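You operate a simulated robot arm through the tools that you are given. There is no shell and no other tool. Be economical: measure what you need, move in short steps, check, and stop when the job is done.

The job below is to be done with a simulated two-armed robot. You get a single attempt, and the scene is never put back.

TASK
Hold the yellow sensor, switch it on and shake it on the bed.
Fine: raise the fence first; leave it up and the sensor on the bed; leave the speed dial, the sensor's button and the other sensors.

It is judged by the outcome, as a careful person would: the job done as asked, and still so three seconds after it is handed in. It fails if anything else is knocked over, pushed out of place, dropped, spilled or broken.

THE ROBOT
Two 7-joint arms with two-finger parallel grippers on one trunk, on a base that drives. Base frame: it is fixed to the floor where the robot stands at the start and does not move with it; the origin is under the middle of the robot, x ahead of it, y to its left, z up; the surface under the hand at the start is at about z = 800. Readings come in mm, degrees, newtons and seconds.
The left shoulder is at the start at [60, 143, 965], the right one opposite. With the tool pointing down near the work surface each hand reaches from about 320 to 740 mm from the robot's upright axis, wherever it stands, measured 20 degrees to its own side. Places, roughly: bed [600, 400, 800]; fence lever [300, 300, 700]; log button [500, 0, 900]; mark button [900, -100, 1500]; orange toggle [500, -200, 1000]; save button [500, -200, 900]; speed dial [300, 400, 700]; white toggle [900, 0, 1600]; yellow toggle [500, 0, 1000]. Payload 1.57 kg a hand.
The tool frame of a hand sits at the grasp point between the pads (the TCP): z along the fingers, y along the line on which they close. The tips reach 30 mm beyond it. The gripper opens to 110 mm. The fingers are 24 mm wide and 12 mm thick; the gripper's body (48 by 112 mm) begins 78 mm behind the TCP.
Orientation is that of the tool frame in the base frame, as [roll, pitch, yaw] about the fixed x, y, z axes, in that order (R = Rz(yaw) Ry(pitch) Rx(roll)). With the fingers straight down and closing along the base's y, the tool's x points along the base's -x, its y along +y and its z along -z.

THE INTERFACE
- The arms move only by the tool apply_moves. It takes "left_deltas", "right_deltas" or both (then of equal length, played together; a hand with none holds still); each is a list of rows, each an object of numbers (a shift or turn left out is 0, a gripper value left out holds the last): "tx", "ty", "tz": the shift along the tool's x, y, z in mm; "wx", "wy", "wz": the turn, a rotation vector about the tool's x, y, z in degrees; "gripper": the opening, from 0 (shut) to 1 (fully open). In form: [{"tx": .., "ty": .., "tz": .., "wx": .., "wy": .., "wz": .., "gripper": ..}, ...]. A call has 1 to 20 rows; each row shifts and turns the commanded pose from where the row before left it, along the tool's axes as they then stand. Each row takes 0.2 s and may step no farther than 50 mm and 8.6 degrees from the row before; otherwise, or with a gripper value out of range, the whole call is refused. A pose out of reach is approached as far as the arm can. The call stops where the force on the tool passes 90 N (or 10 N more than at its start, if that is more) or the arm is blocked; 0.2 s more then pass. The fingers move at their own pace (about 45 mm/s each) and stop on an object; they squeeze with about 27 N. The grip force told is the motor's: it shows also when the fingers shut on nothing. Time passes only in rows, and 0.2 s behind the last, so rows that do not move let the fingers close. The reply holds the time, the measured pose of the TCP, the force on the tool along the base axes, the opening and the grip force, in the units named above and with some noise, with the torque about the TCP (base axes, N m) and any sound that the robot's microphone picked up, and new pictures: "views" is both (left out), scene, wrist or none (wrist: the cameras of the hands that moved).
- Cameras (640 x 400 px; columns grow to the right, rows downward): "scene" is now at [40.4, 33.9, 1571.7]; the picture's right is [0.40, -0.91, 0.00], its down [-0.70, -0.31, -0.64] and it looks along [0.58, 0.26, -0.77] (base axes); focal length 278 px, centre (320, 200). "left" rides on the left gripper at [70, -16, -141] in its tool frame; the picture's right is [0.23, 0.97, 0.00], its down [-0.86, 0.20, -0.48] and it looks along [-0.47, 0.11, 0.88] (tool axes); focal length 222 px, centre (320, 200). "right" rides on the right gripper at [70, 16, -141] in its tool frame; the picture's right is [-0.23, 0.97, 0.00], its down [-0.86, -0.20, -0.48] and it looks along [-0.47, -0.11, 0.88] (tool axes); focal length 222 px, centre (320, 200). There is no depth. A picture from a camera that has moved, and an enlarged one, comes with that camera's place and axes in the base frame and with its lens.
- raise_lower(by): slides the trunk up (or, below 0, down) by that many mm; the arms and the scene camera ride with it, the base frame stays. It gives what a move gives, with no picture.
- base_move(legs): drives the robot by 1 to 6 legs, each [ahead, left, turn to the left] in mm, mm and degrees, along the robot's own axes; the way and the turn of a leg run together, so that a leg with both is an arc; at most 1500 mm and 180 degrees a leg. The arms and the cameras ride along, it lands a little off, and it stops where it bumps. It gives what a move gives, and a new picture of the scene camera.
- aim_head(pan, tilt): turns the head with the scene camera to pan (to the left, within 86 degrees either way) and tilt (down, from -29 to 69), counted from straight ahead of the robot. It gives what a move gives, and a new picture of the scene camera.
- zoom(camera, box): a new picture of the part [left, top, right, bottom] of that camera's present view, enlarged. It takes no simulated time.
- close_job(): hands the job in; it is judged then, once.

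Go step by step. Nothing tells you exact positions but the pictures and the camera data: compare them with the known pose of the tool, close in by small moves and look again before you grip or let go. The budget is 120 turns and 260 pictures, counting those below and the enlarged ones. Unless the task says otherwise, let go and move clear before handing in, and close with one line.

The tools are called as name(argument=value, ...) on one line, values as JSON. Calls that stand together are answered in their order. apply_moves: Moves the arms, as the interface text tells. Its arguments: {"type":"object","properties":{"left_deltas":{"type":"array","items":{"type":"object","properties":{"tx":{"type":"number"},"ty":{"type":"number"},"tz":{"type":"number"},"wx":{"type":"number"},"wy":{"type":"number"},"wz":{"type":"number"},"gripper":{"type":"number"}}}},"right_deltas":{"type":"array","items":{"type":"object","properties":{"tx":{"type":"number"},"ty":{"type":"number"},"tz":{"type":"number"},"wx":{"type":"number"},"wy":{"type":"number"},"wz":{"type":"number"},"gripper":{"type":"number"}}}},"views":{"type":"string","enum":["both","scene","wrist","none"]}},"required":[]} The other tools are called the same way: raise_lower (by) slides the trunk up or down; base_move (legs) drives the base; aim_head (pan, tilt) turns the head that bears the scene camera; zoom (camera, box) takes an enlarged picture of a part of a camera's view; close_job () hands the job in.

At the start:

```text
t: 0.0
left_ee_pos: [473.8, 248.9, 1076.3]
left_ee_rot: [180.0, 0.0, -180.0]
left_wrist_force: [-0.2, -0.3, 0.6]
left_wrist_torque: [-0.02, 0.0, -0.03]
left_width: 110.2
left_finger_force: 0.0
right_ee_pos: [551.6, -164.7, 1123.6]
right_ee_rot: [180.0, 0.2, -180.0]
right_wrist_force: [0.7, 0.0, 0.2]
right_wrist_torque: [-0.02, -0.01, -0.05]
right_width: 110.0
right_finger_force: 0.0
trunk travel left (down, up): [-564.0, 26.0]
robot x, y, heading: [3.2, 2.1, -0.1]
head pan, tilt: [23.9, 50.4]
```

scene: 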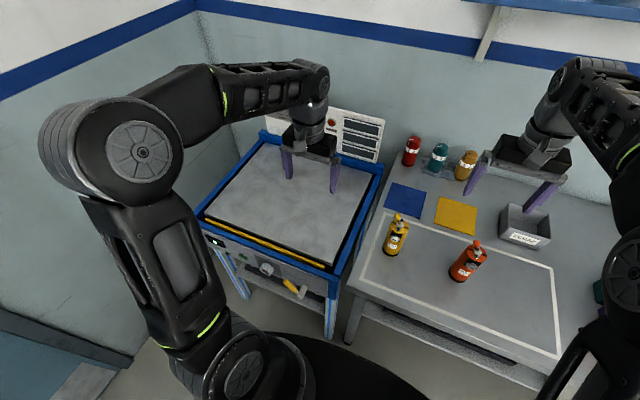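
right: 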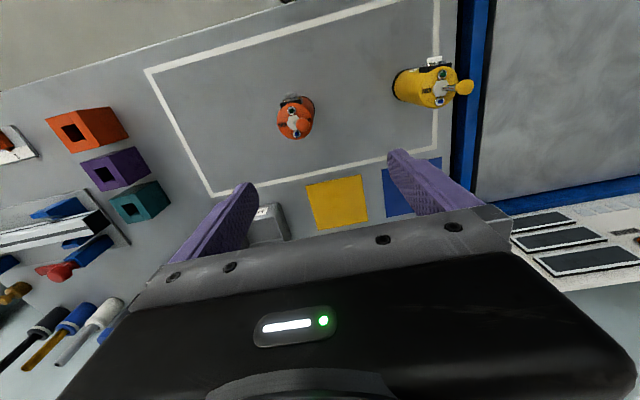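
left: 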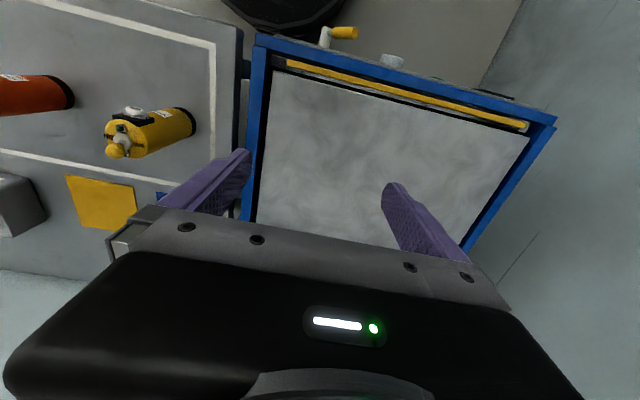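

I see the bed with its blue frame and a yellow fence strip at its front edge, plus the fence lever and dial below, and the yellow and orange sensors on the table. I'll zoom in on each before moving.

zoom(camera="scene", box=[190, 210, 350, 310])

zoom(camera="scene", box=[360, 190, 520, 290])

zoom(camera="scene", box=[240, 70, 400, 170])

zoom(camera="right", box=[380, 40, 500, 120])

zoom(camera="left", box=[80, 80, 240, 180])

```text
4.00 times, centred on (270, 260) of scene
camera zoom: at [40.4, 33.9, 1571.7], right [0.4, -0.91, 0.0], down [-0.7, -0.31, -0.64], along [0.58, 0.26, -0.77], focal length 1114 px, centre (520, -40)
```

zoom: 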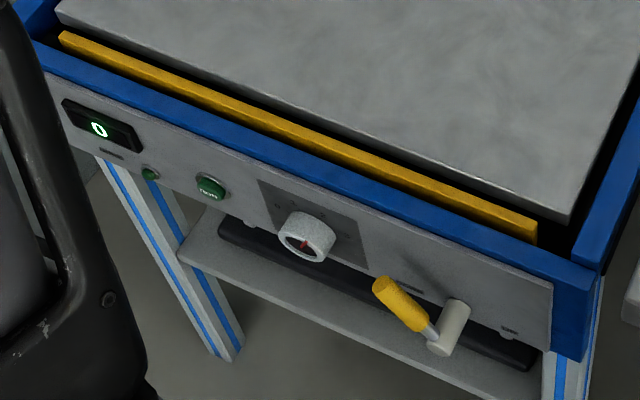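

```text
4.00 times, centred on (440, 240) of scene
camera zoom: at [40.4, 33.9, 1571.7], right [0.4, -0.91, 0.0], down [-0.7, -0.31, -0.64], along [0.58, 0.26, -0.77], focal length 1114 px, centre (-160, 40)
```

zoom: 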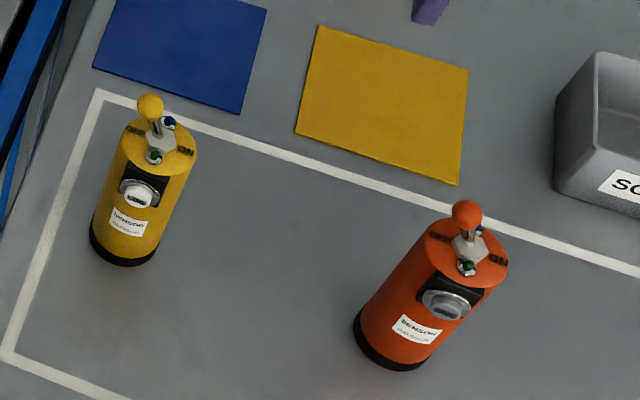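

```text
4.00 times, centred on (320, 120) of scene
camera zoom: at [40.4, 33.9, 1571.7], right [0.4, -0.91, 0.0], down [-0.7, -0.31, -0.64], along [0.58, 0.26, -0.77], focal length 1114 px, centre (320, 520)
```

zoom: 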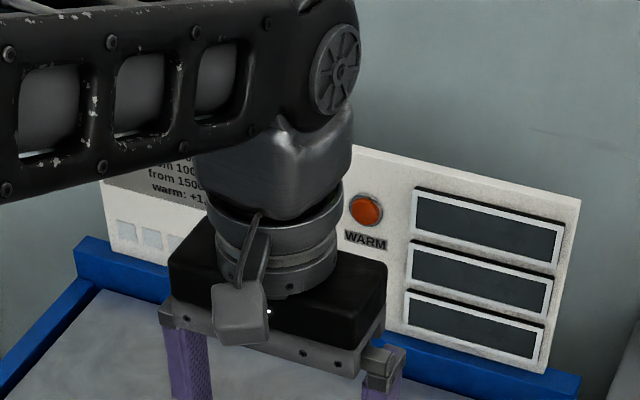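

```text
5.00 times, centred on (440, 80) of right
camera zoom: at [482.2, -147.5, 1264.6], right [0.23, 0.97, 0.0], down [0.85, -0.2, 0.48], along [0.47, -0.11, -0.88], focal length 1111 px, centre (-280, 800)
```

zoom: 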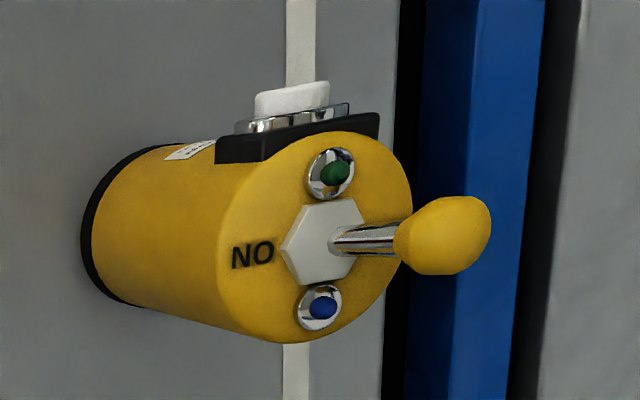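

```text
4.00 times, centred on (160, 130) of left
camera zoom: at [405.4, 231.6, 1218.7], right [-0.23, 0.97, 0.0], down [0.86, 0.2, 0.48], along [0.47, 0.11, -0.88], focal length 888 px, centre (960, 480)
```

zoom: 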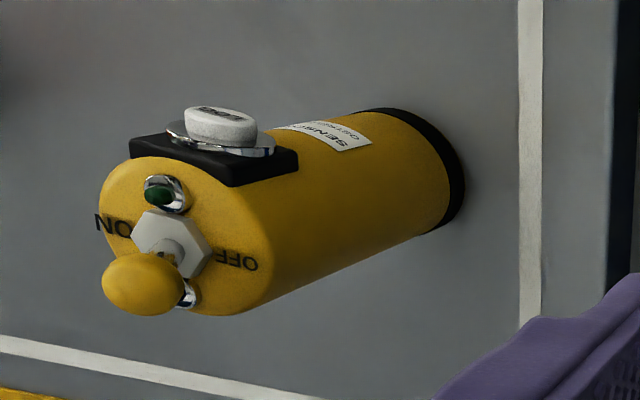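

The panel behind the bed carries a notice that the left arm partly hides. I'll draw the left hand back and look again.

apply_moves(left_deltas=[{"tx": 40, "ty": -30}, {"tx": 40, "ty": -40}, {"tx": 30, "ty": -40}, {"tx": 20, "ty": -40}], views="scene")

aim_head(pan=25, tilt=25)

```text
refused: row 2 steps farther than a row can; nothing moved
```

```text
t: 0.9
left_ee_pos: [475.3, 247.2, 1078.0]
left_ee_rot: [-179.9, -0.1, -180.0]
left_wrist_force: [-0.2, 0.6, 0.1]
left_wrist_torque: [0.0, 0.01, 0.0]
left_width: 110.0
left_finger_force: 0.0
right_ee_pos: [550.8, -164.5, 1124.9]
right_ee_rot: [-179.9, 0.2, 180.0]
right_wrist_force: [0.2, 0.1, 0.0]
right_wrist_torque: [-0.02, -0.02, 0.02]
right_width: 109.9
right_finger_force: 0.1
trunk travel left (down, up): [-564.0, 26.0]
robot x, y, heading: [-0.3, -2.3, -0.1]
head pan, tilt: [25.0, 25.0]
camera scene: at [53.9, 41.9, 1609.6], right [0.42, -0.91, 0.0], down [-0.38, -0.18, -0.91], along [0.82, 0.38, -0.42], focal length 278 px, centre (320, 200)
```

scene: 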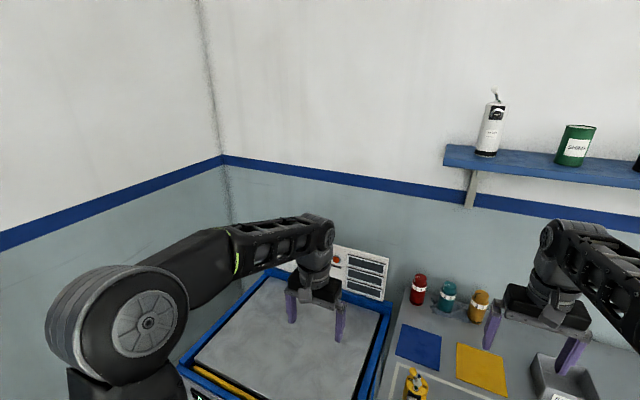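

A white sensor stands on the shelf and isn't part of the job. Next I'll move the left hand back to read the notice.

apply_moves(left_deltas=[{"tx": 35, "ty": -30}, {"tx": 35, "ty": -30}, {"tx": 35, "ty": -30}, {"tx": 30, "ty": -35}, {"tx": 0, "ty": -40}], views="scene")

aim_head(pan=30, tilt=45)

```text
t: 2.1
left_ee_pos: [344.0, 81.0, 1077.4]
left_ee_rot: [179.9, -0.1, 180.0]
left_wrist_force: [0.6, 0.1, -1.3]
left_wrist_torque: [0.01, 0.03, 0.01]
left_width: 110.1
left_finger_force: 0.0
right_ee_pos: [551.1, -166.0, 1125.0]
right_ee_rot: [180.0, 0.1, 180.0]
right_wrist_force: [0.3, 0.0, -0.2]
right_wrist_torque: [0.04, 0.0, 0.01]
right_width: 110.1
right_finger_force: 0.0
trunk travel left (down, up): [-564.0, 26.0]
robot x, y, heading: [-0.7, -1.0, -0.1]
head pan, tilt: [25.0, 25.0]
camera scene: at [54.9, 40.7, 1609.7], right [0.42, -0.91, 0.0], down [-0.38, -0.18, -0.91], along [0.82, 0.38, -0.42], focal length 278 px, centre (320, 200)
```

scene: 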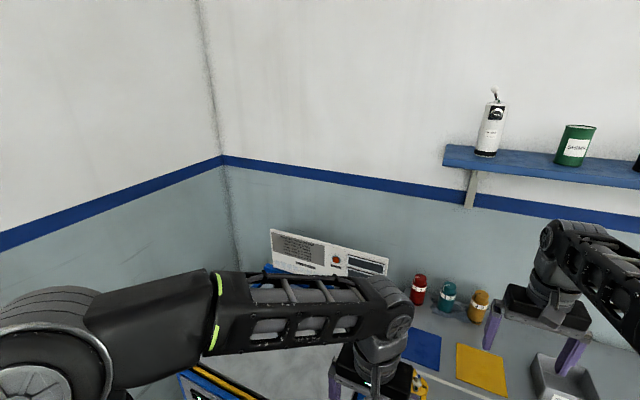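

```text
t: 2.9
left_ee_pos: [342.8, 82.1, 1077.5]
left_ee_rot: [180.0, -0.1, -180.0]
left_wrist_force: [-0.8, 0.1, 0.3]
left_wrist_torque: [0.01, 0.0, 0.02]
left_width: 110.1
left_finger_force: 0.1
right_ee_pos: [551.9, -163.5, 1124.3]
right_ee_rot: [-180.0, 0.2, -180.0]
right_wrist_force: [-0.6, 0.6, 0.4]
right_wrist_torque: [0.0, 0.01, 0.0]
right_width: 109.8
right_finger_force: 0.0
trunk travel left (down, up): [-564.0, 26.0]
robot x, y, heading: [0.3, 2.3, 0.1]
head pan, tilt: [30.0, 45.0]
camera scene: at [40.9, 43.4, 1579.2], right [0.5, -0.87, 0.0], down [-0.61, -0.35, -0.71], along [0.61, 0.35, -0.71], focal length 278 px, centre (320, 200)
```

scene: 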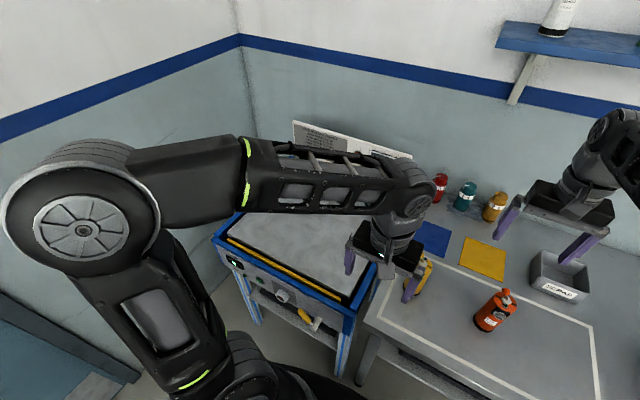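

aim_head(pan=32, tilt=26)

zoom(camera="scene", box=[220, 210, 348, 290])

```text
t: 3.8
left_ee_pos: [342.6, 81.3, 1078.0]
left_ee_rot: [179.9, 0.0, -180.0]
left_wrist_force: [0.3, -0.5, 0.3]
left_wrist_torque: [-0.01, 0.07, 0.01]
left_width: 110.2
left_finger_force: 0.1
right_ee_pos: [551.7, -164.0, 1124.8]
right_ee_rot: [-180.0, 0.2, -179.9]
right_wrist_force: [0.6, 0.0, 0.4]
right_wrist_torque: [-0.02, -0.02, -0.02]
right_width: 109.9
right_finger_force: 0.1
trunk travel left (down, up): [-564.0, 26.0]
robot x, y, heading: [-2.8, -0.5, 0.0]
head pan, tilt: [32.0, 26.0]
camera scene: at [48.3, 51.5, 1608.0], right [0.53, -0.85, 0.0], down [-0.37, -0.23, -0.9], along [0.76, 0.48, -0.44], focal length 278 px, centre (320, 200)
```

scene: 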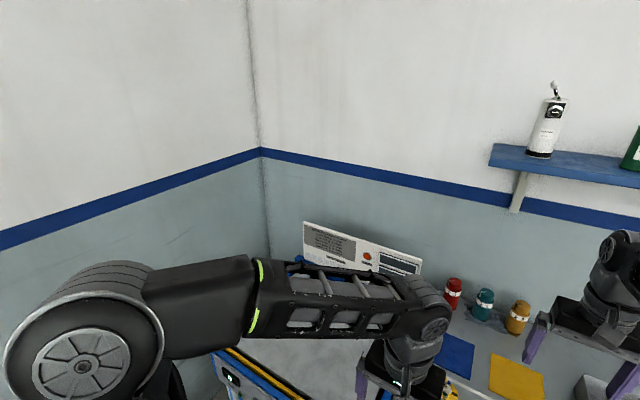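

```text
5.00 times, centred on (284, 250) of scene
camera zoom: at [48.3, 51.5, 1608.0], right [0.53, -0.85, 0.0], down [-0.37, -0.23, -0.9], along [0.76, 0.48, -0.44], focal length 1393 px, centre (500, -50)
```

zoom: 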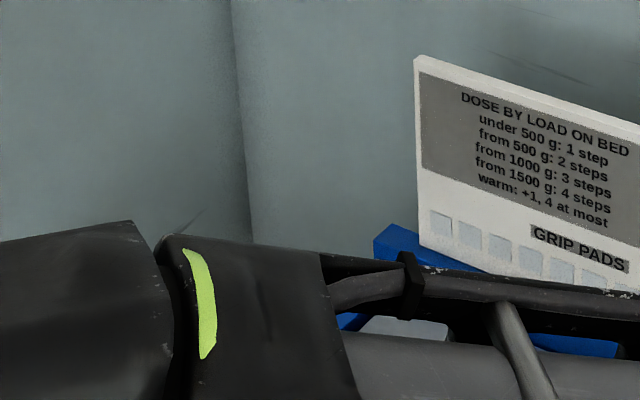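

The notice gives a dose by load on the bed, with one more step if warm. I'll look at the rest of the panel and at the bed's front.

zoom(camera="scene", box=[295, 210, 435, 298])

aim_head(pan=30, tilt=55)

zoom(camera="scene", box=[190, 170, 350, 270])

```text
4.55 times, centred on (365, 254) of scene
camera zoom: at [48.3, 51.5, 1608.0], right [0.53, -0.85, 0.0], down [-0.37, -0.23, -0.9], along [0.76, 0.48, -0.44], focal length 1266 px, centre (116, -46)
```

zoom: 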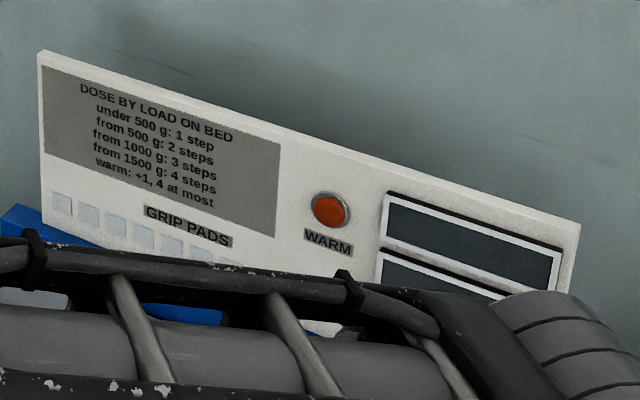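

```text
t: 4.7
left_ee_pos: [343.4, 80.5, 1077.2]
left_ee_rot: [180.0, 0.0, -180.0]
left_wrist_force: [-0.1, 0.3, -1.3]
left_wrist_torque: [-0.02, -0.01, -0.02]
left_width: 109.9
left_finger_force: 0.0
right_ee_pos: [551.7, -164.6, 1125.8]
right_ee_rot: [-180.0, 0.3, 179.9]
right_wrist_force: [0.2, -0.6, -0.3]
right_wrist_torque: [-0.04, 0.0, 0.0]
right_width: 110.0
right_finger_force: 0.0
trunk travel left (down, up): [-564.0, 26.0]
robot x, y, heading: [3.1, 2.5, 0.3]
head pan, tilt: [30.0, 55.0]
camera scene: at [32.8, 39.0, 1565.8], right [0.5, -0.87, 0.0], down [-0.71, -0.41, -0.57], along [0.5, 0.29, -0.82], focal length 278 px, centre (320, 200)
```

scene: 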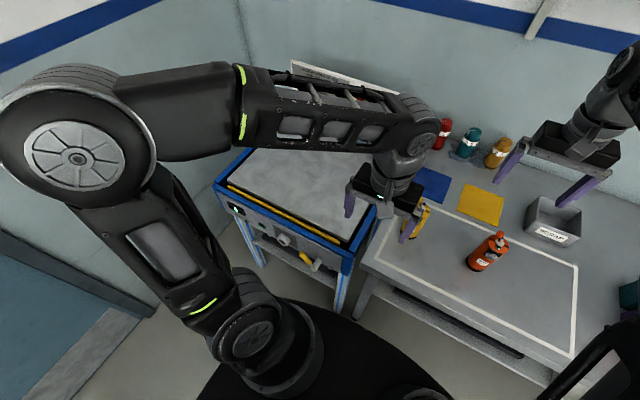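

```text
4.00 times, centred on (270, 220) of scene
camera zoom: at [32.8, 39.0, 1565.8], right [0.5, -0.87, 0.0], down [-0.71, -0.41, -0.57], along [0.5, 0.29, -0.82], focal length 1114 px, centre (520, 120)
```

zoom: 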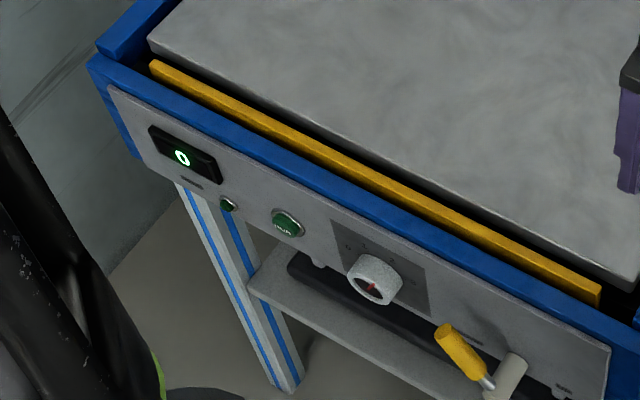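

The bed has a readout showing 0, a small green lamp, a green RUN button, the dial and the lever. I'll back the base up for a frontal look at the panel and room to reach the lever.

base_move(legs=[[-330, 0, 0]])

aim_head(pan=24, tilt=40)

```text
t: 6.9
left_ee_pos: [10.9, 82.6, 1076.6]
left_ee_rot: [180.0, 0.0, 179.9]
left_wrist_force: [0.7, -0.3, 0.0]
left_wrist_torque: [0.0, 0.0, -0.01]
left_width: 110.2
left_finger_force: 0.0
right_ee_pos: [218.4, -164.8, 1125.2]
right_ee_rot: [-180.0, 0.1, 179.7]
right_wrist_force: [-1.1, -0.4, 0.6]
right_wrist_torque: [0.02, -0.01, 0.01]
right_width: 110.3
right_finger_force: 0.1
trunk travel left (down, up): [-564.0, 26.0]
robot x, y, heading: [-335.1, -2.0, -0.3]
head pan, tilt: [30.0, 55.0]
camera scene: at [-300.4, 39.4, 1565.8], right [0.5, -0.87, 0.0], down [-0.71, -0.41, -0.57], along [0.5, 0.29, -0.82], focal length 278 px, centre (320, 200)
```

scene: 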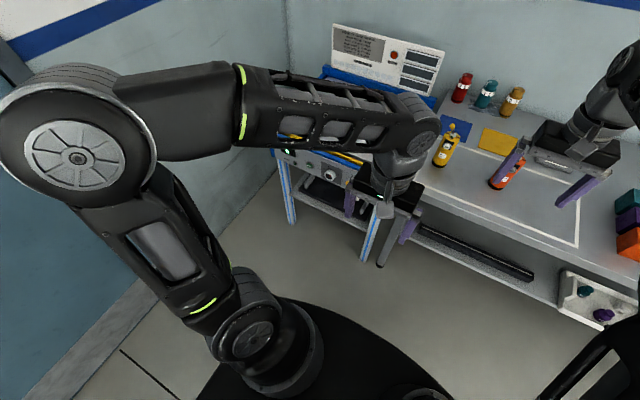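

```text
t: 7.7
left_ee_pos: [11.8, 81.5, 1077.6]
left_ee_rot: [-180.0, 0.0, 179.8]
left_wrist_force: [-0.3, 0.6, 0.4]
left_wrist_torque: [0.01, 0.01, 0.0]
left_width: 109.8
left_finger_force: 0.1
right_ee_pos: [219.2, -164.6, 1123.9]
right_ee_rot: [179.9, 0.2, 179.8]
right_wrist_force: [0.1, -0.1, 0.2]
right_wrist_torque: [0.02, 0.01, 0.0]
right_width: 110.1
right_finger_force: 0.1
trunk travel left (down, up): [-564.0, 26.0]
robot x, y, heading: [-333.0, 3.1, -0.0]
head pan, tilt: [24.0, 40.0]
camera scene: at [-284.0, 37.8, 1586.3], right [0.4, -0.91, 0.0], down [-0.59, -0.26, -0.77], along [0.7, 0.31, -0.64], focal length 278 px, centre (320, 200)
```

scene: 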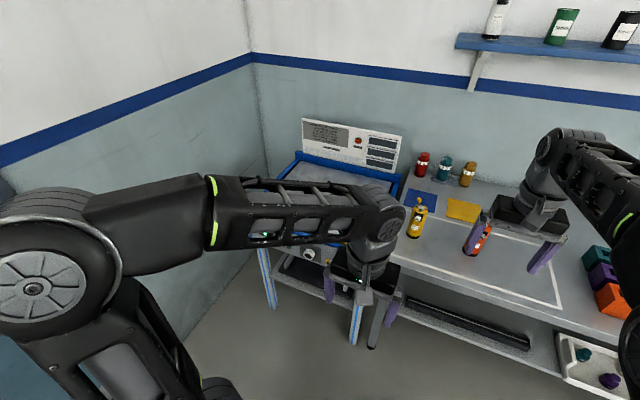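

Next I'll bring the left wrist camera down in front of the bed panel to read its labels.

apply_moves(left_deltas=[{"ty": 33, "tz": 30}, {"ty": 33, "tz": 30}, {"ty": 33, "tz": 30}, {"ty": 33, "tz": 30}, {"ty": 33, "tz": 30}, {"ty": 33, "tz": 30}, {"ty": 33, "tz": 30}, {"wy": -8.5}, {"wy": -8.5}, {"wy": -8.5}, {"wy": -8.5}, {"wy": -8.5}, {"wy": -8.5}])

```text
t: 10.4
left_ee_pos: [69.5, 357.0, 844.5]
left_ee_rot: [178.7, 40.6, 177.8]
left_wrist_force: [-3.9, 4.9, -0.5]
left_wrist_torque: [-0.39, -0.44, -0.31]
left_width: 110.3
left_finger_force: 0.0
left hand out of reach, approached as far as the arm can: row 9, 10, 11, 12, 13
right_ee_pos: [219.0, -164.2, 1125.1]
right_ee_rot: [-179.9, 0.2, 179.9]
right_wrist_force: [0.1, 0.1, -0.2]
right_wrist_torque: [-0.06, 0.0, 0.01]
right_width: 110.0
right_finger_force: 0.1
trunk travel left (down, up): [-564.0, 26.0]
robot x, y, heading: [-331.1, -2.3, -0.4]
head pan, tilt: [24.0, 40.0]
camera scene: at [-285.3, 40.5, 1586.3], right [0.4, -0.91, 0.0], down [-0.59, -0.26, -0.77], along [0.7, 0.31, -0.64], focal length 278 px, centre (320, 200)
camera left: at [-76.4, 342.1, 906.2], right [-0.15, 0.98, -0.13], down [0.34, 0.17, 0.92], along [0.93, 0.1, -0.36], focal length 222 px, centre (320, 200)
```

scene: 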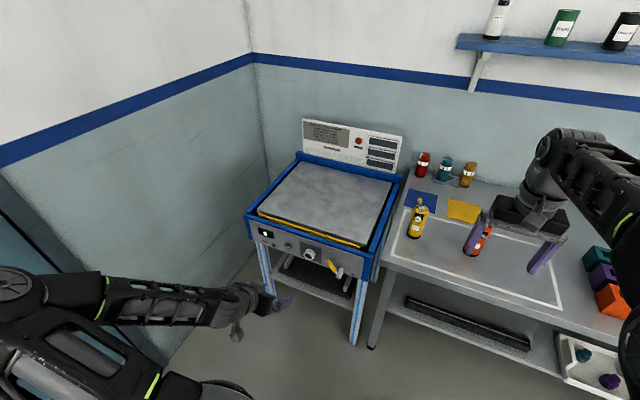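
left: 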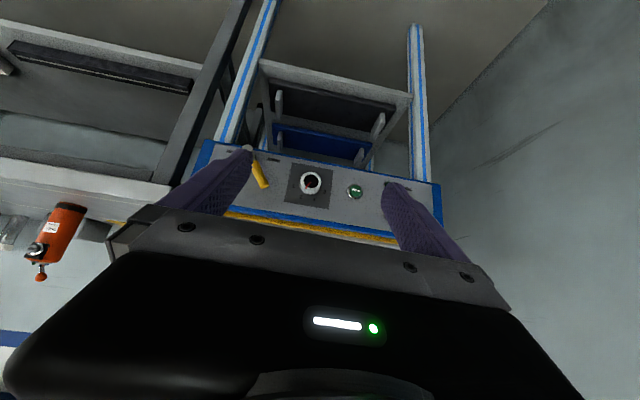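

Now the whole bed is in view from the scene camera. I'll zoom in on the front panel and on the back panel.

zoom(camera="scene", box=[240, 215, 384, 305])

zoom(camera="left", box=[220, 130, 400, 242])

zoom(camera="scene", box=[295, 112, 415, 187])

```text
4.44 times, centred on (312, 260) of scene
camera zoom: at [-285.3, 40.5, 1586.3], right [0.4, -0.91, 0.0], down [-0.59, -0.26, -0.77], along [0.7, 0.31, -0.64], focal length 1238 px, centre (356, -67)
```

zoom: 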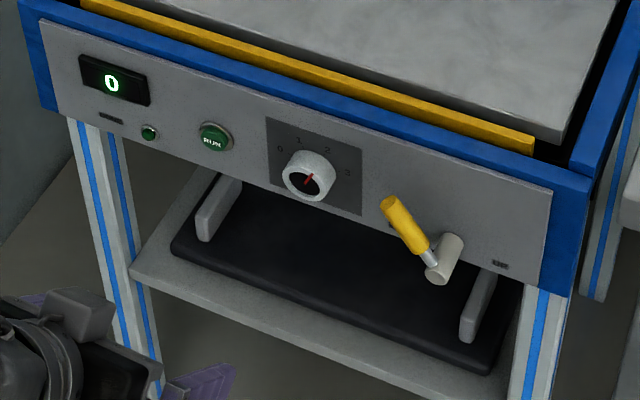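

```text
3.56 times, centred on (310, 186) of left
camera zoom: at [-76.4, 342.1, 906.2], right [-0.15, 0.98, -0.13], down [0.34, 0.17, 0.92], along [0.93, 0.1, -0.36], focal length 790 px, centre (356, 250)
```

zoom: 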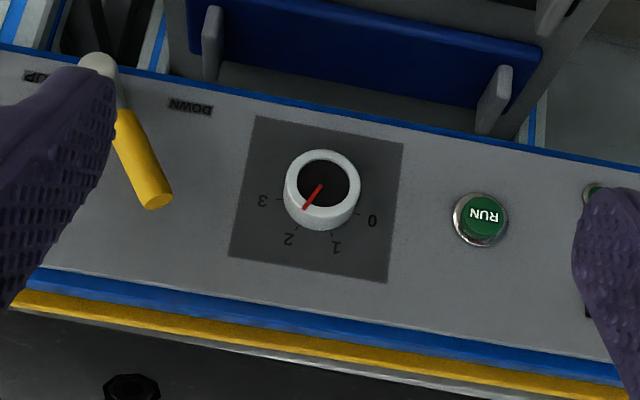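

```text
5.33 times, centred on (355, 150) of scene
camera zoom: at [-285.3, 40.5, 1586.3], right [0.4, -0.91, 0.0], down [-0.59, -0.26, -0.77], along [0.7, 0.31, -0.64], focal length 1486 px, centre (133, 469)
```

zoom: 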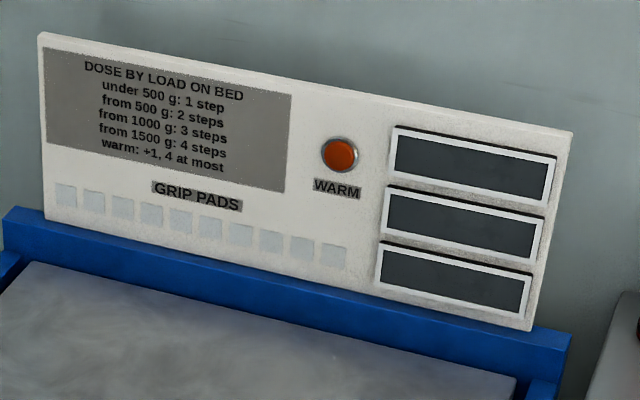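

The dial stands at 2 and must stay there. The lever points up and left, towards DOWN, with UP to the right of its hub at about [320, 227, 690]. I'll shut the left fingers and move to the left of the lever handle.

apply_moves(left_deltas=[{"tz": 40, "tx": -14, "ty": 4, "gripper": 0}, {"tz": 40, "tx": -14, "ty": 4}, {"tz": 40, "tx": -14, "ty": 4}, {"tz": 40, "tx": -14, "ty": 4}, {"tz": 40, "tx": -14, "ty": 4}])

```text
t: 11.7
left_ee_pos: [245.2, 382.9, 738.9]
left_ee_rot: [178.5, 40.2, 178.4]
left_wrist_force: [0.9, -0.5, -0.9]
left_wrist_torque: [0.01, 0.01, -0.01]
left_width: 4.0
left_finger_force: 0.3
right_ee_pos: [218.8, -164.4, 1124.2]
right_ee_rot: [-180.0, 0.0, 179.8]
right_wrist_force: [-0.3, 0.4, -0.8]
right_wrist_torque: [0.0, 0.01, 0.02]
right_width: 109.7
right_finger_force: 0.0
trunk travel left (down, up): [-564.0, 26.0]
robot x, y, heading: [-332.1, -0.8, -0.2]
head pan, tilt: [24.0, 40.0]
camera scene: at [-283.1, 38.1, 1586.4], right [0.4, -0.91, 0.0], down [-0.59, -0.26, -0.77], along [0.7, 0.31, -0.64], focal length 278 px, centre (320, 200)
camera left: at [100.1, 365.2, 800.1], right [-0.16, 0.98, -0.13], down [0.35, 0.18, 0.92], along [0.92, 0.11, -0.37], focal length 222 px, centre (320, 200)
```

scene: 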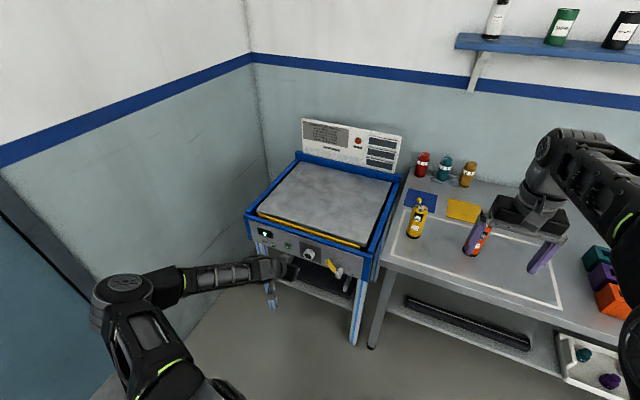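
left: 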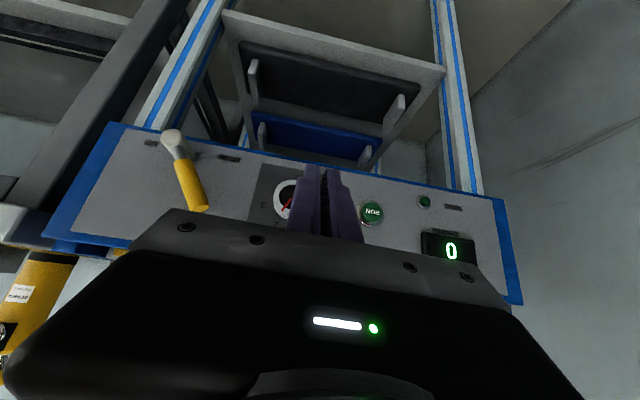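

The handle tip is at about [312, 277, 750] and the hub at [315, 227, 678]. I'll bring the shut fingers to between the dial and the handle.

apply_moves(left_deltas=[{"ty": -40}, {"ty": -40}, {"tz": 11, "tx": -19}])

zoom(camera="scene", box=[240, 215, 384, 305])

zoom(camera="left", box=[220, 110, 400, 222])

```text
t: 12.4
left_ee_pos: [268.1, 298.4, 739.0]
left_ee_rot: [178.6, 40.3, 178.5]
left_wrist_force: [0.2, -0.4, 0.7]
left_wrist_torque: [0.0, -0.03, -0.01]
left_width: 0.0
left_finger_force: 21.6
right_ee_pos: [219.4, -165.8, 1123.7]
right_ee_rot: [-180.0, 0.2, 179.8]
right_wrist_force: [0.5, -0.6, 0.0]
right_wrist_torque: [0.0, 0.0, -0.04]
right_width: 109.9
right_finger_force: 0.2
trunk travel left (down, up): [-564.0, 26.0]
robot x, y, heading: [-332.5, -1.2, -0.1]
head pan, tilt: [24.0, 40.0]
camera scene: at [-283.3, 37.8, 1586.4], right [0.4, -0.91, 0.0], down [-0.59, -0.26, -0.77], along [0.7, 0.31, -0.64], focal length 278 px, centre (320, 200)
camera left: at [124.0, 281.9, 801.7], right [-0.16, 0.98, -0.13], down [0.34, 0.18, 0.92], along [0.92, 0.11, -0.37], focal length 222 px, centre (320, 200)
```

scene: 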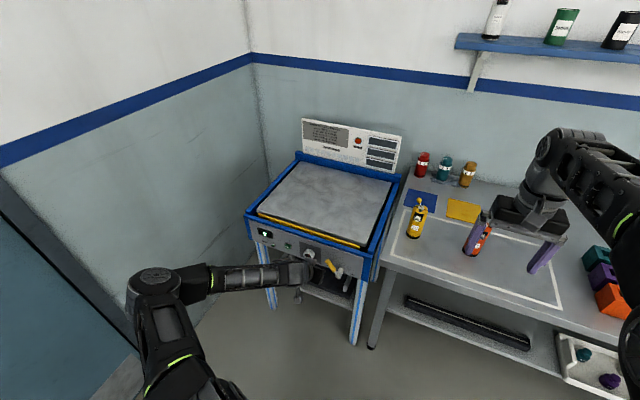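
left: 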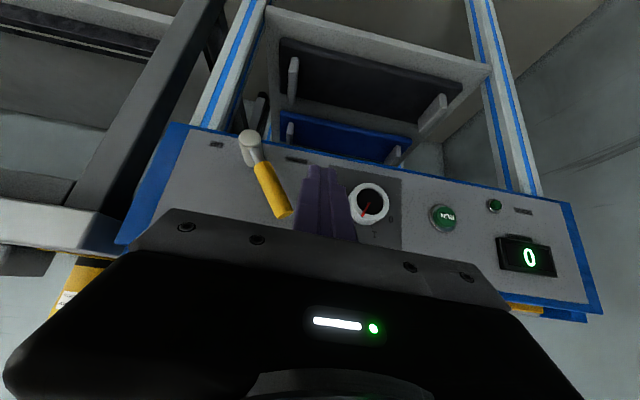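

```text
4.44 times, centred on (312, 260) of scene
camera zoom: at [-283.3, 37.8, 1586.4], right [0.4, -0.91, 0.0], down [-0.59, -0.26, -0.77], along [0.7, 0.31, -0.64], focal length 1238 px, centre (356, -67)
```

zoom: 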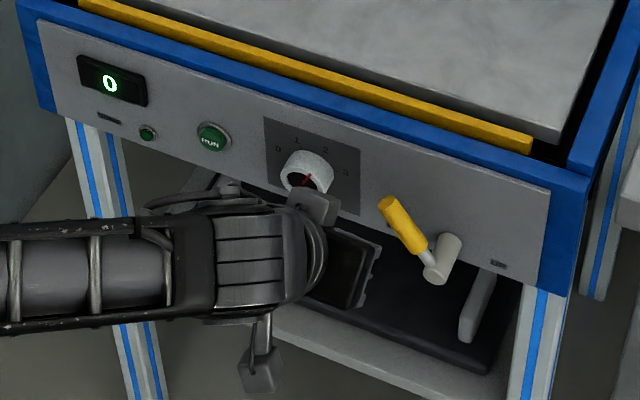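

```text
3.56 times, centred on (310, 166) of left
camera zoom: at [124.0, 281.9, 801.7], right [-0.16, 0.98, -0.13], down [0.34, 0.18, 0.92], along [0.92, 0.11, -0.37], focal length 790 px, centre (356, 321)
```

zoom: 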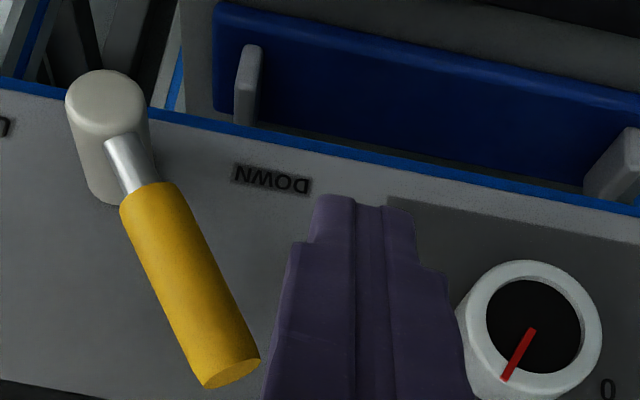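

The fingers sit cleanly between the handle and the dial. I'll go in about 28 mm and push the handle over the top towards UP.

apply_moves(left_deltas=[{"tz": 9, "tx": -11, "ty": -2}, {"tz": 9, "tx": -11, "ty": -2}, {"ty": -12}, {"ty": -12, "tx": -3, "tz": -4}, {"ty": -12, "tx": -3, "tz": -4}, {"ty": -12}, {"ty": -12}])

zoom(camera="left", box=[180, 110, 400, 247])

```text
t: 14.1
left_ee_pos: [296.6, 233.6, 747.7]
left_ee_rot: [178.6, 40.2, 178.5]
left_wrist_force: [0.7, 0.9, -0.7]
left_wrist_torque: [0.06, 0.01, 0.02]
left_width: 0.0
left_finger_force: 21.3
right_ee_pos: [219.1, -165.2, 1123.8]
right_ee_rot: [180.0, 0.2, 179.8]
right_wrist_force: [-0.1, 0.3, -0.1]
right_wrist_torque: [-0.02, -0.01, -0.02]
right_width: 109.8
right_finger_force: 0.1
trunk travel left (down, up): [-564.0, 26.0]
robot x, y, heading: [-332.4, 1.1, -0.2]
head pan, tilt: [24.0, 40.0]
camera scene: at [-283.8, 37.7, 1586.4], right [0.4, -0.91, 0.0], down [-0.59, -0.26, -0.77], along [0.7, 0.31, -0.64], focal length 278 px, centre (320, 200)
camera left: at [152.7, 217.2, 809.9], right [-0.16, 0.98, -0.13], down [0.35, 0.18, 0.92], along [0.92, 0.11, -0.37], focal length 222 px, centre (320, 200)
```

scene: 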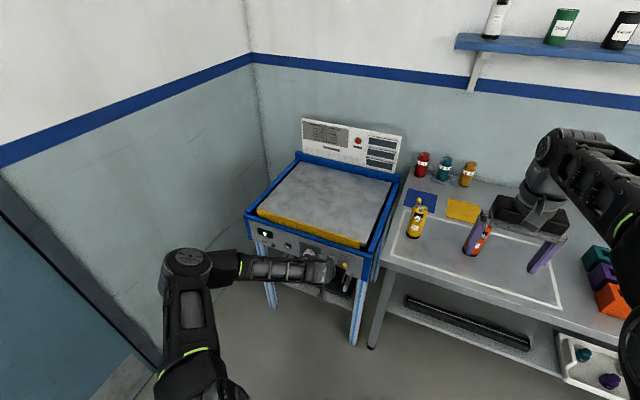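
left: 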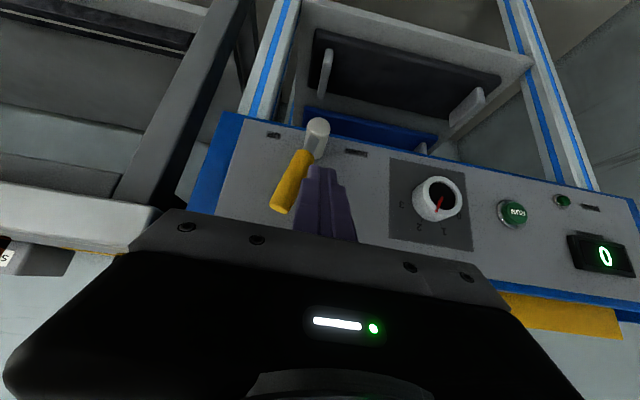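

```text
2.91 times, centred on (290, 178) of left
camera zoom: at [152.7, 217.2, 809.9], right [-0.16, 0.98, -0.13], down [0.35, 0.18, 0.92], along [0.92, 0.11, -0.37], focal length 646 px, centre (407, 262)
```

zoom: 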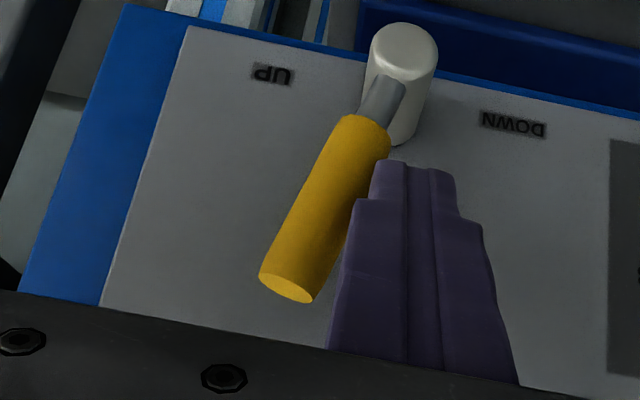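

The handle has swung past the top and the fence is rising. I'll keep pushing towards the stop.

apply_moves(left_deltas=[{"ty": -10}, {"ty": -10}, {"ty": -8, "tx": 2, "tz": 2}, {"ty": -8, "tx": 2, "tz": 2}])

zoom(camera="left", box=[180, 110, 400, 247])

zoom(camera="scene", box=[230, 145, 422, 265])

```text
t: 15.1
left_ee_pos: [296.3, 209.2, 745.5]
left_ee_rot: [177.6, 40.8, 178.8]
left_wrist_force: [-1.6, 36.1, 30.2]
left_wrist_torque: [0.44, -0.64, 0.8]
left_width: 0.2
left_finger_force: 20.9
right_ee_pos: [216.7, -160.8, 1126.4]
right_ee_rot: [-179.8, 0.3, -180.0]
right_wrist_force: [-0.3, -0.3, -0.3]
right_wrist_torque: [-0.02, 0.0, 0.0]
right_width: 109.9
right_finger_force: 0.0
trunk travel left (down, up): [-564.0, 26.0]
robot x, y, heading: [-335.6, -1.9, 0.1]
head pan, tilt: [24.0, 40.0]
camera scene: at [-287.7, 41.5, 1587.0], right [0.41, -0.91, 0.0], down [-0.59, -0.26, -0.77], along [0.7, 0.31, -0.64], focal length 278 px, centre (320, 200)
camera left: at [151.6, 189.9, 806.9], right [-0.18, 0.98, -0.12], down [0.33, 0.17, 0.93], along [0.93, 0.13, -0.36], focal length 222 px, centre (320, 200)
```

scene: 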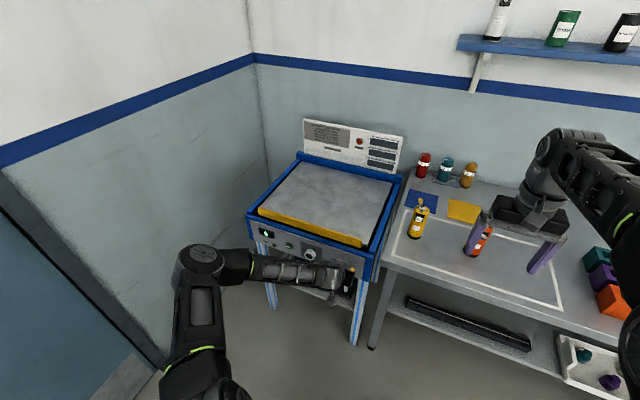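
left: 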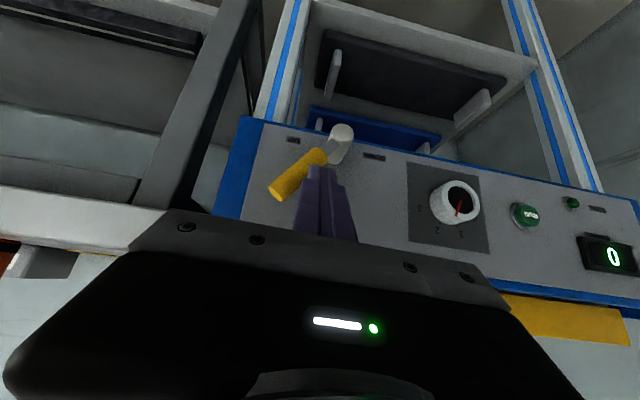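

```text
2.91 times, centred on (290, 178) of left
camera zoom: at [151.6, 189.9, 806.9], right [-0.18, 0.98, -0.12], down [0.33, 0.17, 0.93], along [0.93, 0.13, -0.36], focal length 646 px, centre (407, 262)
```

zoom: 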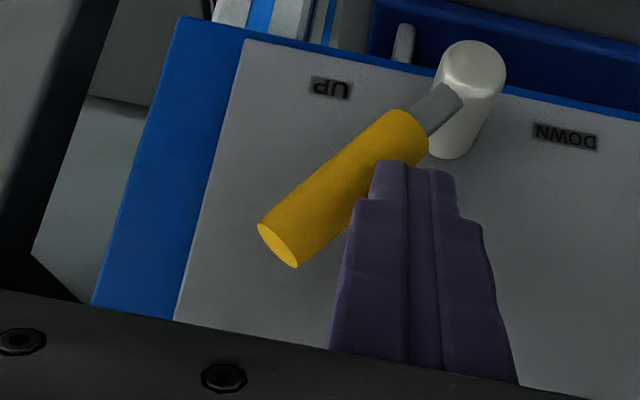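

```text
3.33 times, centred on (326, 205) of scene
camera zoom: at [-287.7, 41.5, 1587.0], right [0.41, -0.91, 0.0], down [-0.59, -0.26, -0.77], along [0.7, 0.31, -0.64], focal length 928 px, centre (300, 183)
```

zoom: 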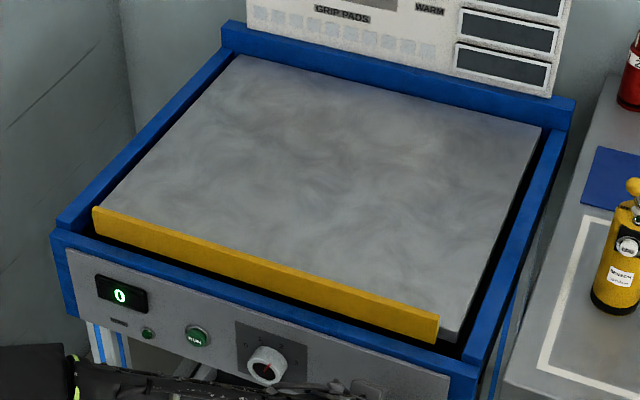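

There is about 47 N of resistance and the fence is up, so the lever is at its stop. I'll back off and check that it stays.

apply_moves(left_deltas=[{"ty": 8}, {"ty": 8}, {"tz": -20, "tx": 23}, {"tz": -20, "tx": 23}, {"tz": -20, "tx": 23}, {"tz": -20, "tx": 23}])

zoom(camera="left", box=[180, 110, 400, 247])

zoom(camera="scene", box=[240, 215, 384, 305])

```text
t: 16.4
left_ee_pos: [172.4, 217.7, 745.4]
left_ee_rot: [178.6, 40.3, 178.5]
left_wrist_force: [0.2, -0.4, -0.3]
left_wrist_torque: [-0.01, 0.02, 0.03]
left_width: 0.2
left_finger_force: 21.6
right_ee_pos: [218.5, -166.0, 1124.4]
right_ee_rot: [-180.0, 0.1, 179.8]
right_wrist_force: [1.0, 0.8, -0.2]
right_wrist_torque: [0.02, -0.02, -0.01]
right_width: 110.1
right_finger_force: 0.0
trunk travel left (down, up): [-564.0, 26.0]
robot x, y, heading: [-330.4, 0.9, -0.4]
head pan, tilt: [24.0, 40.0]
camera scene: at [-284.4, 38.0, 1586.4], right [0.4, -0.91, 0.0], down [-0.59, -0.26, -0.77], along [0.7, 0.31, -0.64], focal length 278 px, centre (320, 200)
camera left: at [28.0, 200.8, 806.2], right [-0.16, 0.98, -0.13], down [0.34, 0.18, 0.92], along [0.92, 0.11, -0.37], focal length 222 px, centre (320, 200)
```

scene: 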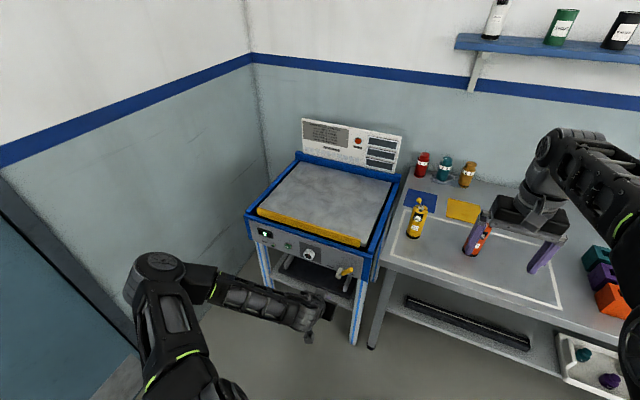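
left: 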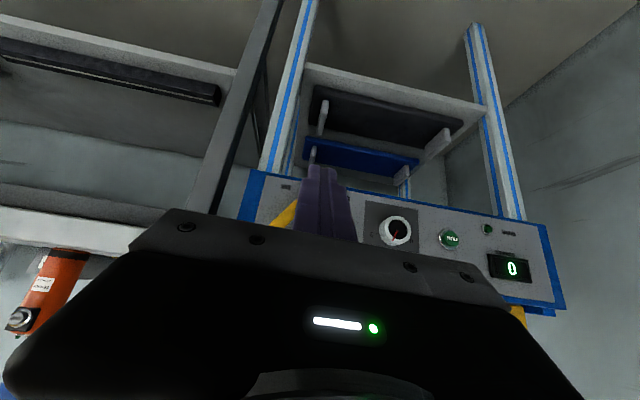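

```text
2.91 times, centred on (290, 178) of left
camera zoom: at [28.0, 200.8, 806.2], right [-0.16, 0.98, -0.13], down [0.34, 0.18, 0.92], along [0.92, 0.11, -0.37], focal length 646 px, centre (407, 262)
```

zoom: 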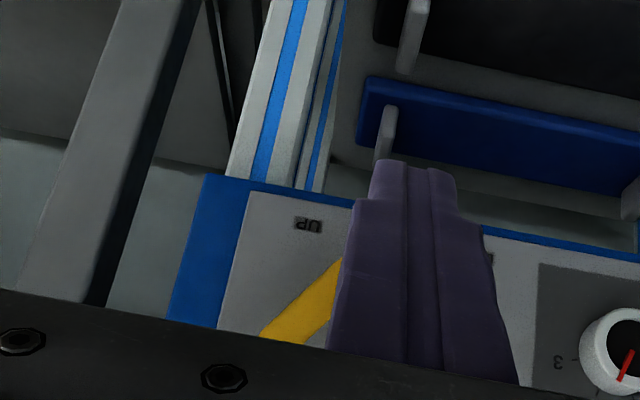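

```text
4.44 times, centred on (312, 260) of scene
camera zoom: at [-284.4, 38.0, 1586.4], right [0.4, -0.91, 0.0], down [-0.59, -0.26, -0.77], along [0.7, 0.31, -0.64], focal length 1238 px, centre (356, -67)
```

zoom: 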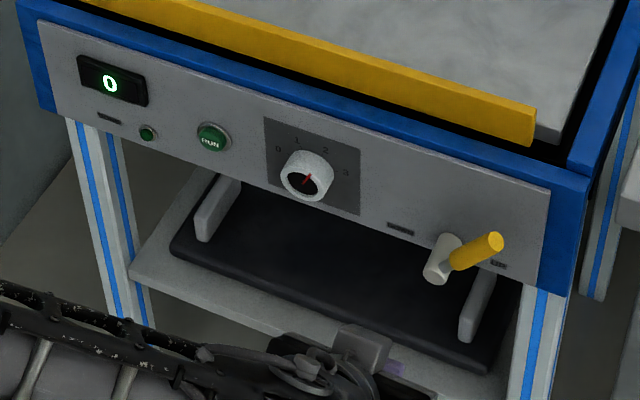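

The lever stayed at UP and the fence is up. I'll read the label under the readout before leaving the panel.

zoom(camera="left", box=[430, 215, 550, 290])

```text
5.33 times, centred on (490, 252) of left
camera zoom: at [28.0, 200.8, 806.2], right [-0.16, 0.98, -0.13], down [0.34, 0.18, 0.92], along [0.92, 0.11, -0.37], focal length 1185 px, centre (-587, -80)
```

zoom: 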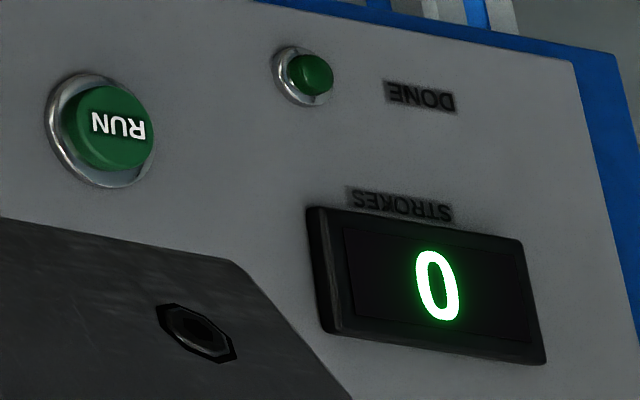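

The readout counts STROKES and the lamp beside it is DONE, so RUN starts the shaking. Now I'll measure the yellow sensor.

zoom(camera="scene", box=[376, 180, 456, 230])

zoom(camera="scene", box=[376, 200, 536, 300])

zoom(camera="right", box=[0, 0, 640, 400])

```text
8.00 times, centred on (416, 205) of scene
camera zoom: at [-284.4, 38.0, 1586.4], right [0.4, -0.91, 0.0], down [-0.59, -0.26, -0.77], along [0.7, 0.31, -0.64], focal length 2228 px, centre (-448, 160)
```

zoom: 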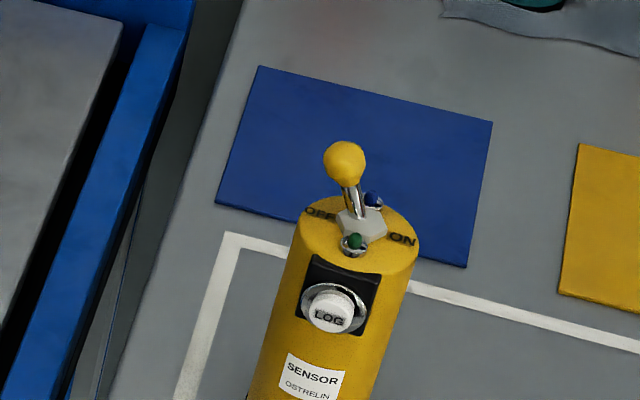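

```text
4.00 times, centred on (456, 250) of scene
camera zoom: at [-284.4, 38.0, 1586.4], right [0.4, -0.91, 0.0], down [-0.59, -0.26, -0.77], along [0.7, 0.31, -0.64], focal length 1114 px, centre (-224, 0)
```

zoom: 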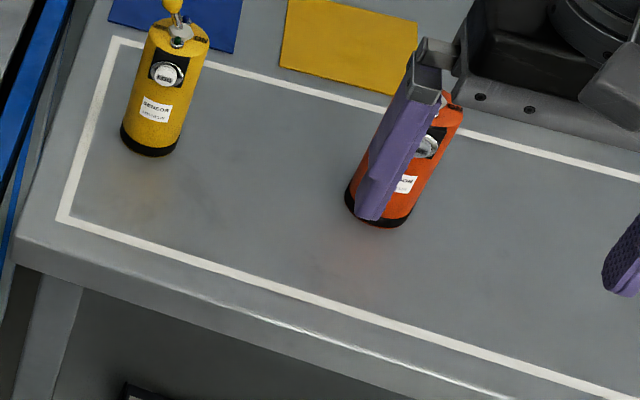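

```text
1.00 times, centred on (320, 200) of right (not enlarged: the box is as wide or as high as the picture)
camera zoom: at [149.3, -148.4, 1264.8], right [0.23, 0.97, 0.0], down [0.85, -0.2, 0.48], along [0.47, -0.11, -0.88], focal length 222 px, centre (320, 200)
```

zoom: 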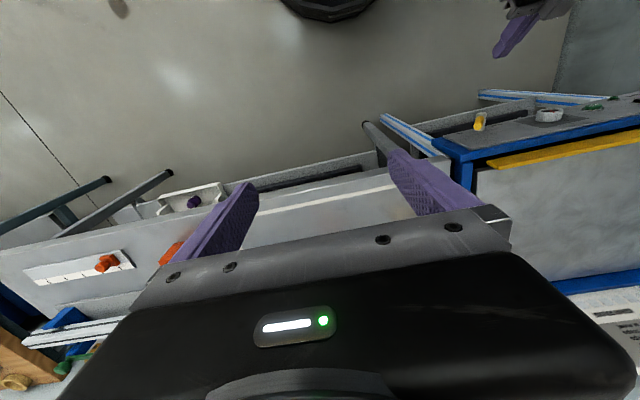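

I take the yellow sensor to be at about [527, 9], with its top at z 937 and the toggle ball near [527, 24, 968], leaning towards OFF (+y). ON is on the -y side and the LOG button faces me. I'll raise the left hand and then drive forward.

apply_moves(left_deltas=[{"tz": -33, "tx": -27.5, "gripper": 1}, {"tz": -33, "tx": -27.5}, {"tz": -33, "tx": -27.5}, {"tz": -33, "tx": -27.5}, {"tz": -33, "tx": -27.5}, {"tz": -33, "tx": -27.5}, {"tz": -33, "tx": -27.5}], views="scene")

base_move(legs=[[270, 0, 0]])

```text
t: 18.1
left_ee_pos: [171.5, 210.9, 1045.5]
left_ee_rot: [178.8, 40.2, 178.6]
left_wrist_force: [-0.7, 0.9, 0.4]
left_wrist_torque: [-0.06, -0.01, -0.04]
left_width: 110.1
left_finger_force: 0.1
right_ee_pos: [218.8, -162.6, 1125.1]
right_ee_rot: [-180.0, 0.1, 179.9]
right_wrist_force: [-0.5, 1.0, -0.4]
right_wrist_torque: [-0.03, 0.01, 0.0]
right_width: 109.8
right_finger_force: 0.0
trunk travel left (down, up): [-564.0, 26.0]
robot x, y, heading: [-333.8, -0.9, -0.1]
head pan, tilt: [24.0, 40.0]
camera scene: at [-283.6, 41.4, 1586.2], right [0.4, -0.91, 0.0], down [-0.59, -0.26, -0.77], along [0.7, 0.31, -0.64], focal length 278 px, centre (320, 200)
```

scene: 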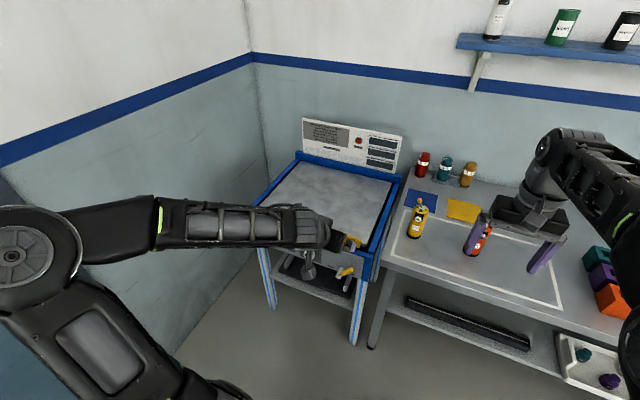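

```text
t: 20.0
left_ee_pos: [449.1, 207.6, 1046.5]
left_ee_rot: [178.6, 40.3, 178.2]
left_wrist_force: [0.9, 0.0, -0.1]
left_wrist_torque: [-0.03, 0.0, 0.01]
left_width: 109.8
left_finger_force: 0.0
right_ee_pos: [493.8, -167.9, 1124.3]
right_ee_rot: [-180.0, 0.2, 179.7]
right_wrist_force: [0.1, -0.6, 0.3]
right_wrist_torque: [-0.03, 0.03, -0.02]
right_width: 109.9
right_finger_force: 0.1
trunk travel left (down, up): [-564.0, 26.0]
robot x, y, heading: [-61.4, -1.0, -0.4]
head pan, tilt: [24.0, 40.0]
camera scene: at [-7.7, 36.6, 1586.3], right [0.4, -0.92, 0.0], down [-0.59, -0.26, -0.77], along [0.7, 0.31, -0.64], focal length 278 px, centre (320, 200)
```

scene: 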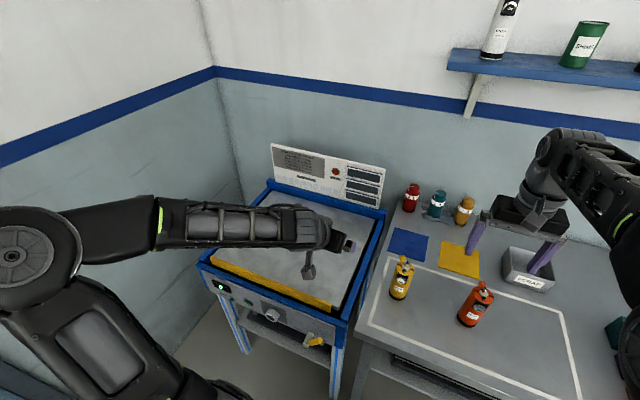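

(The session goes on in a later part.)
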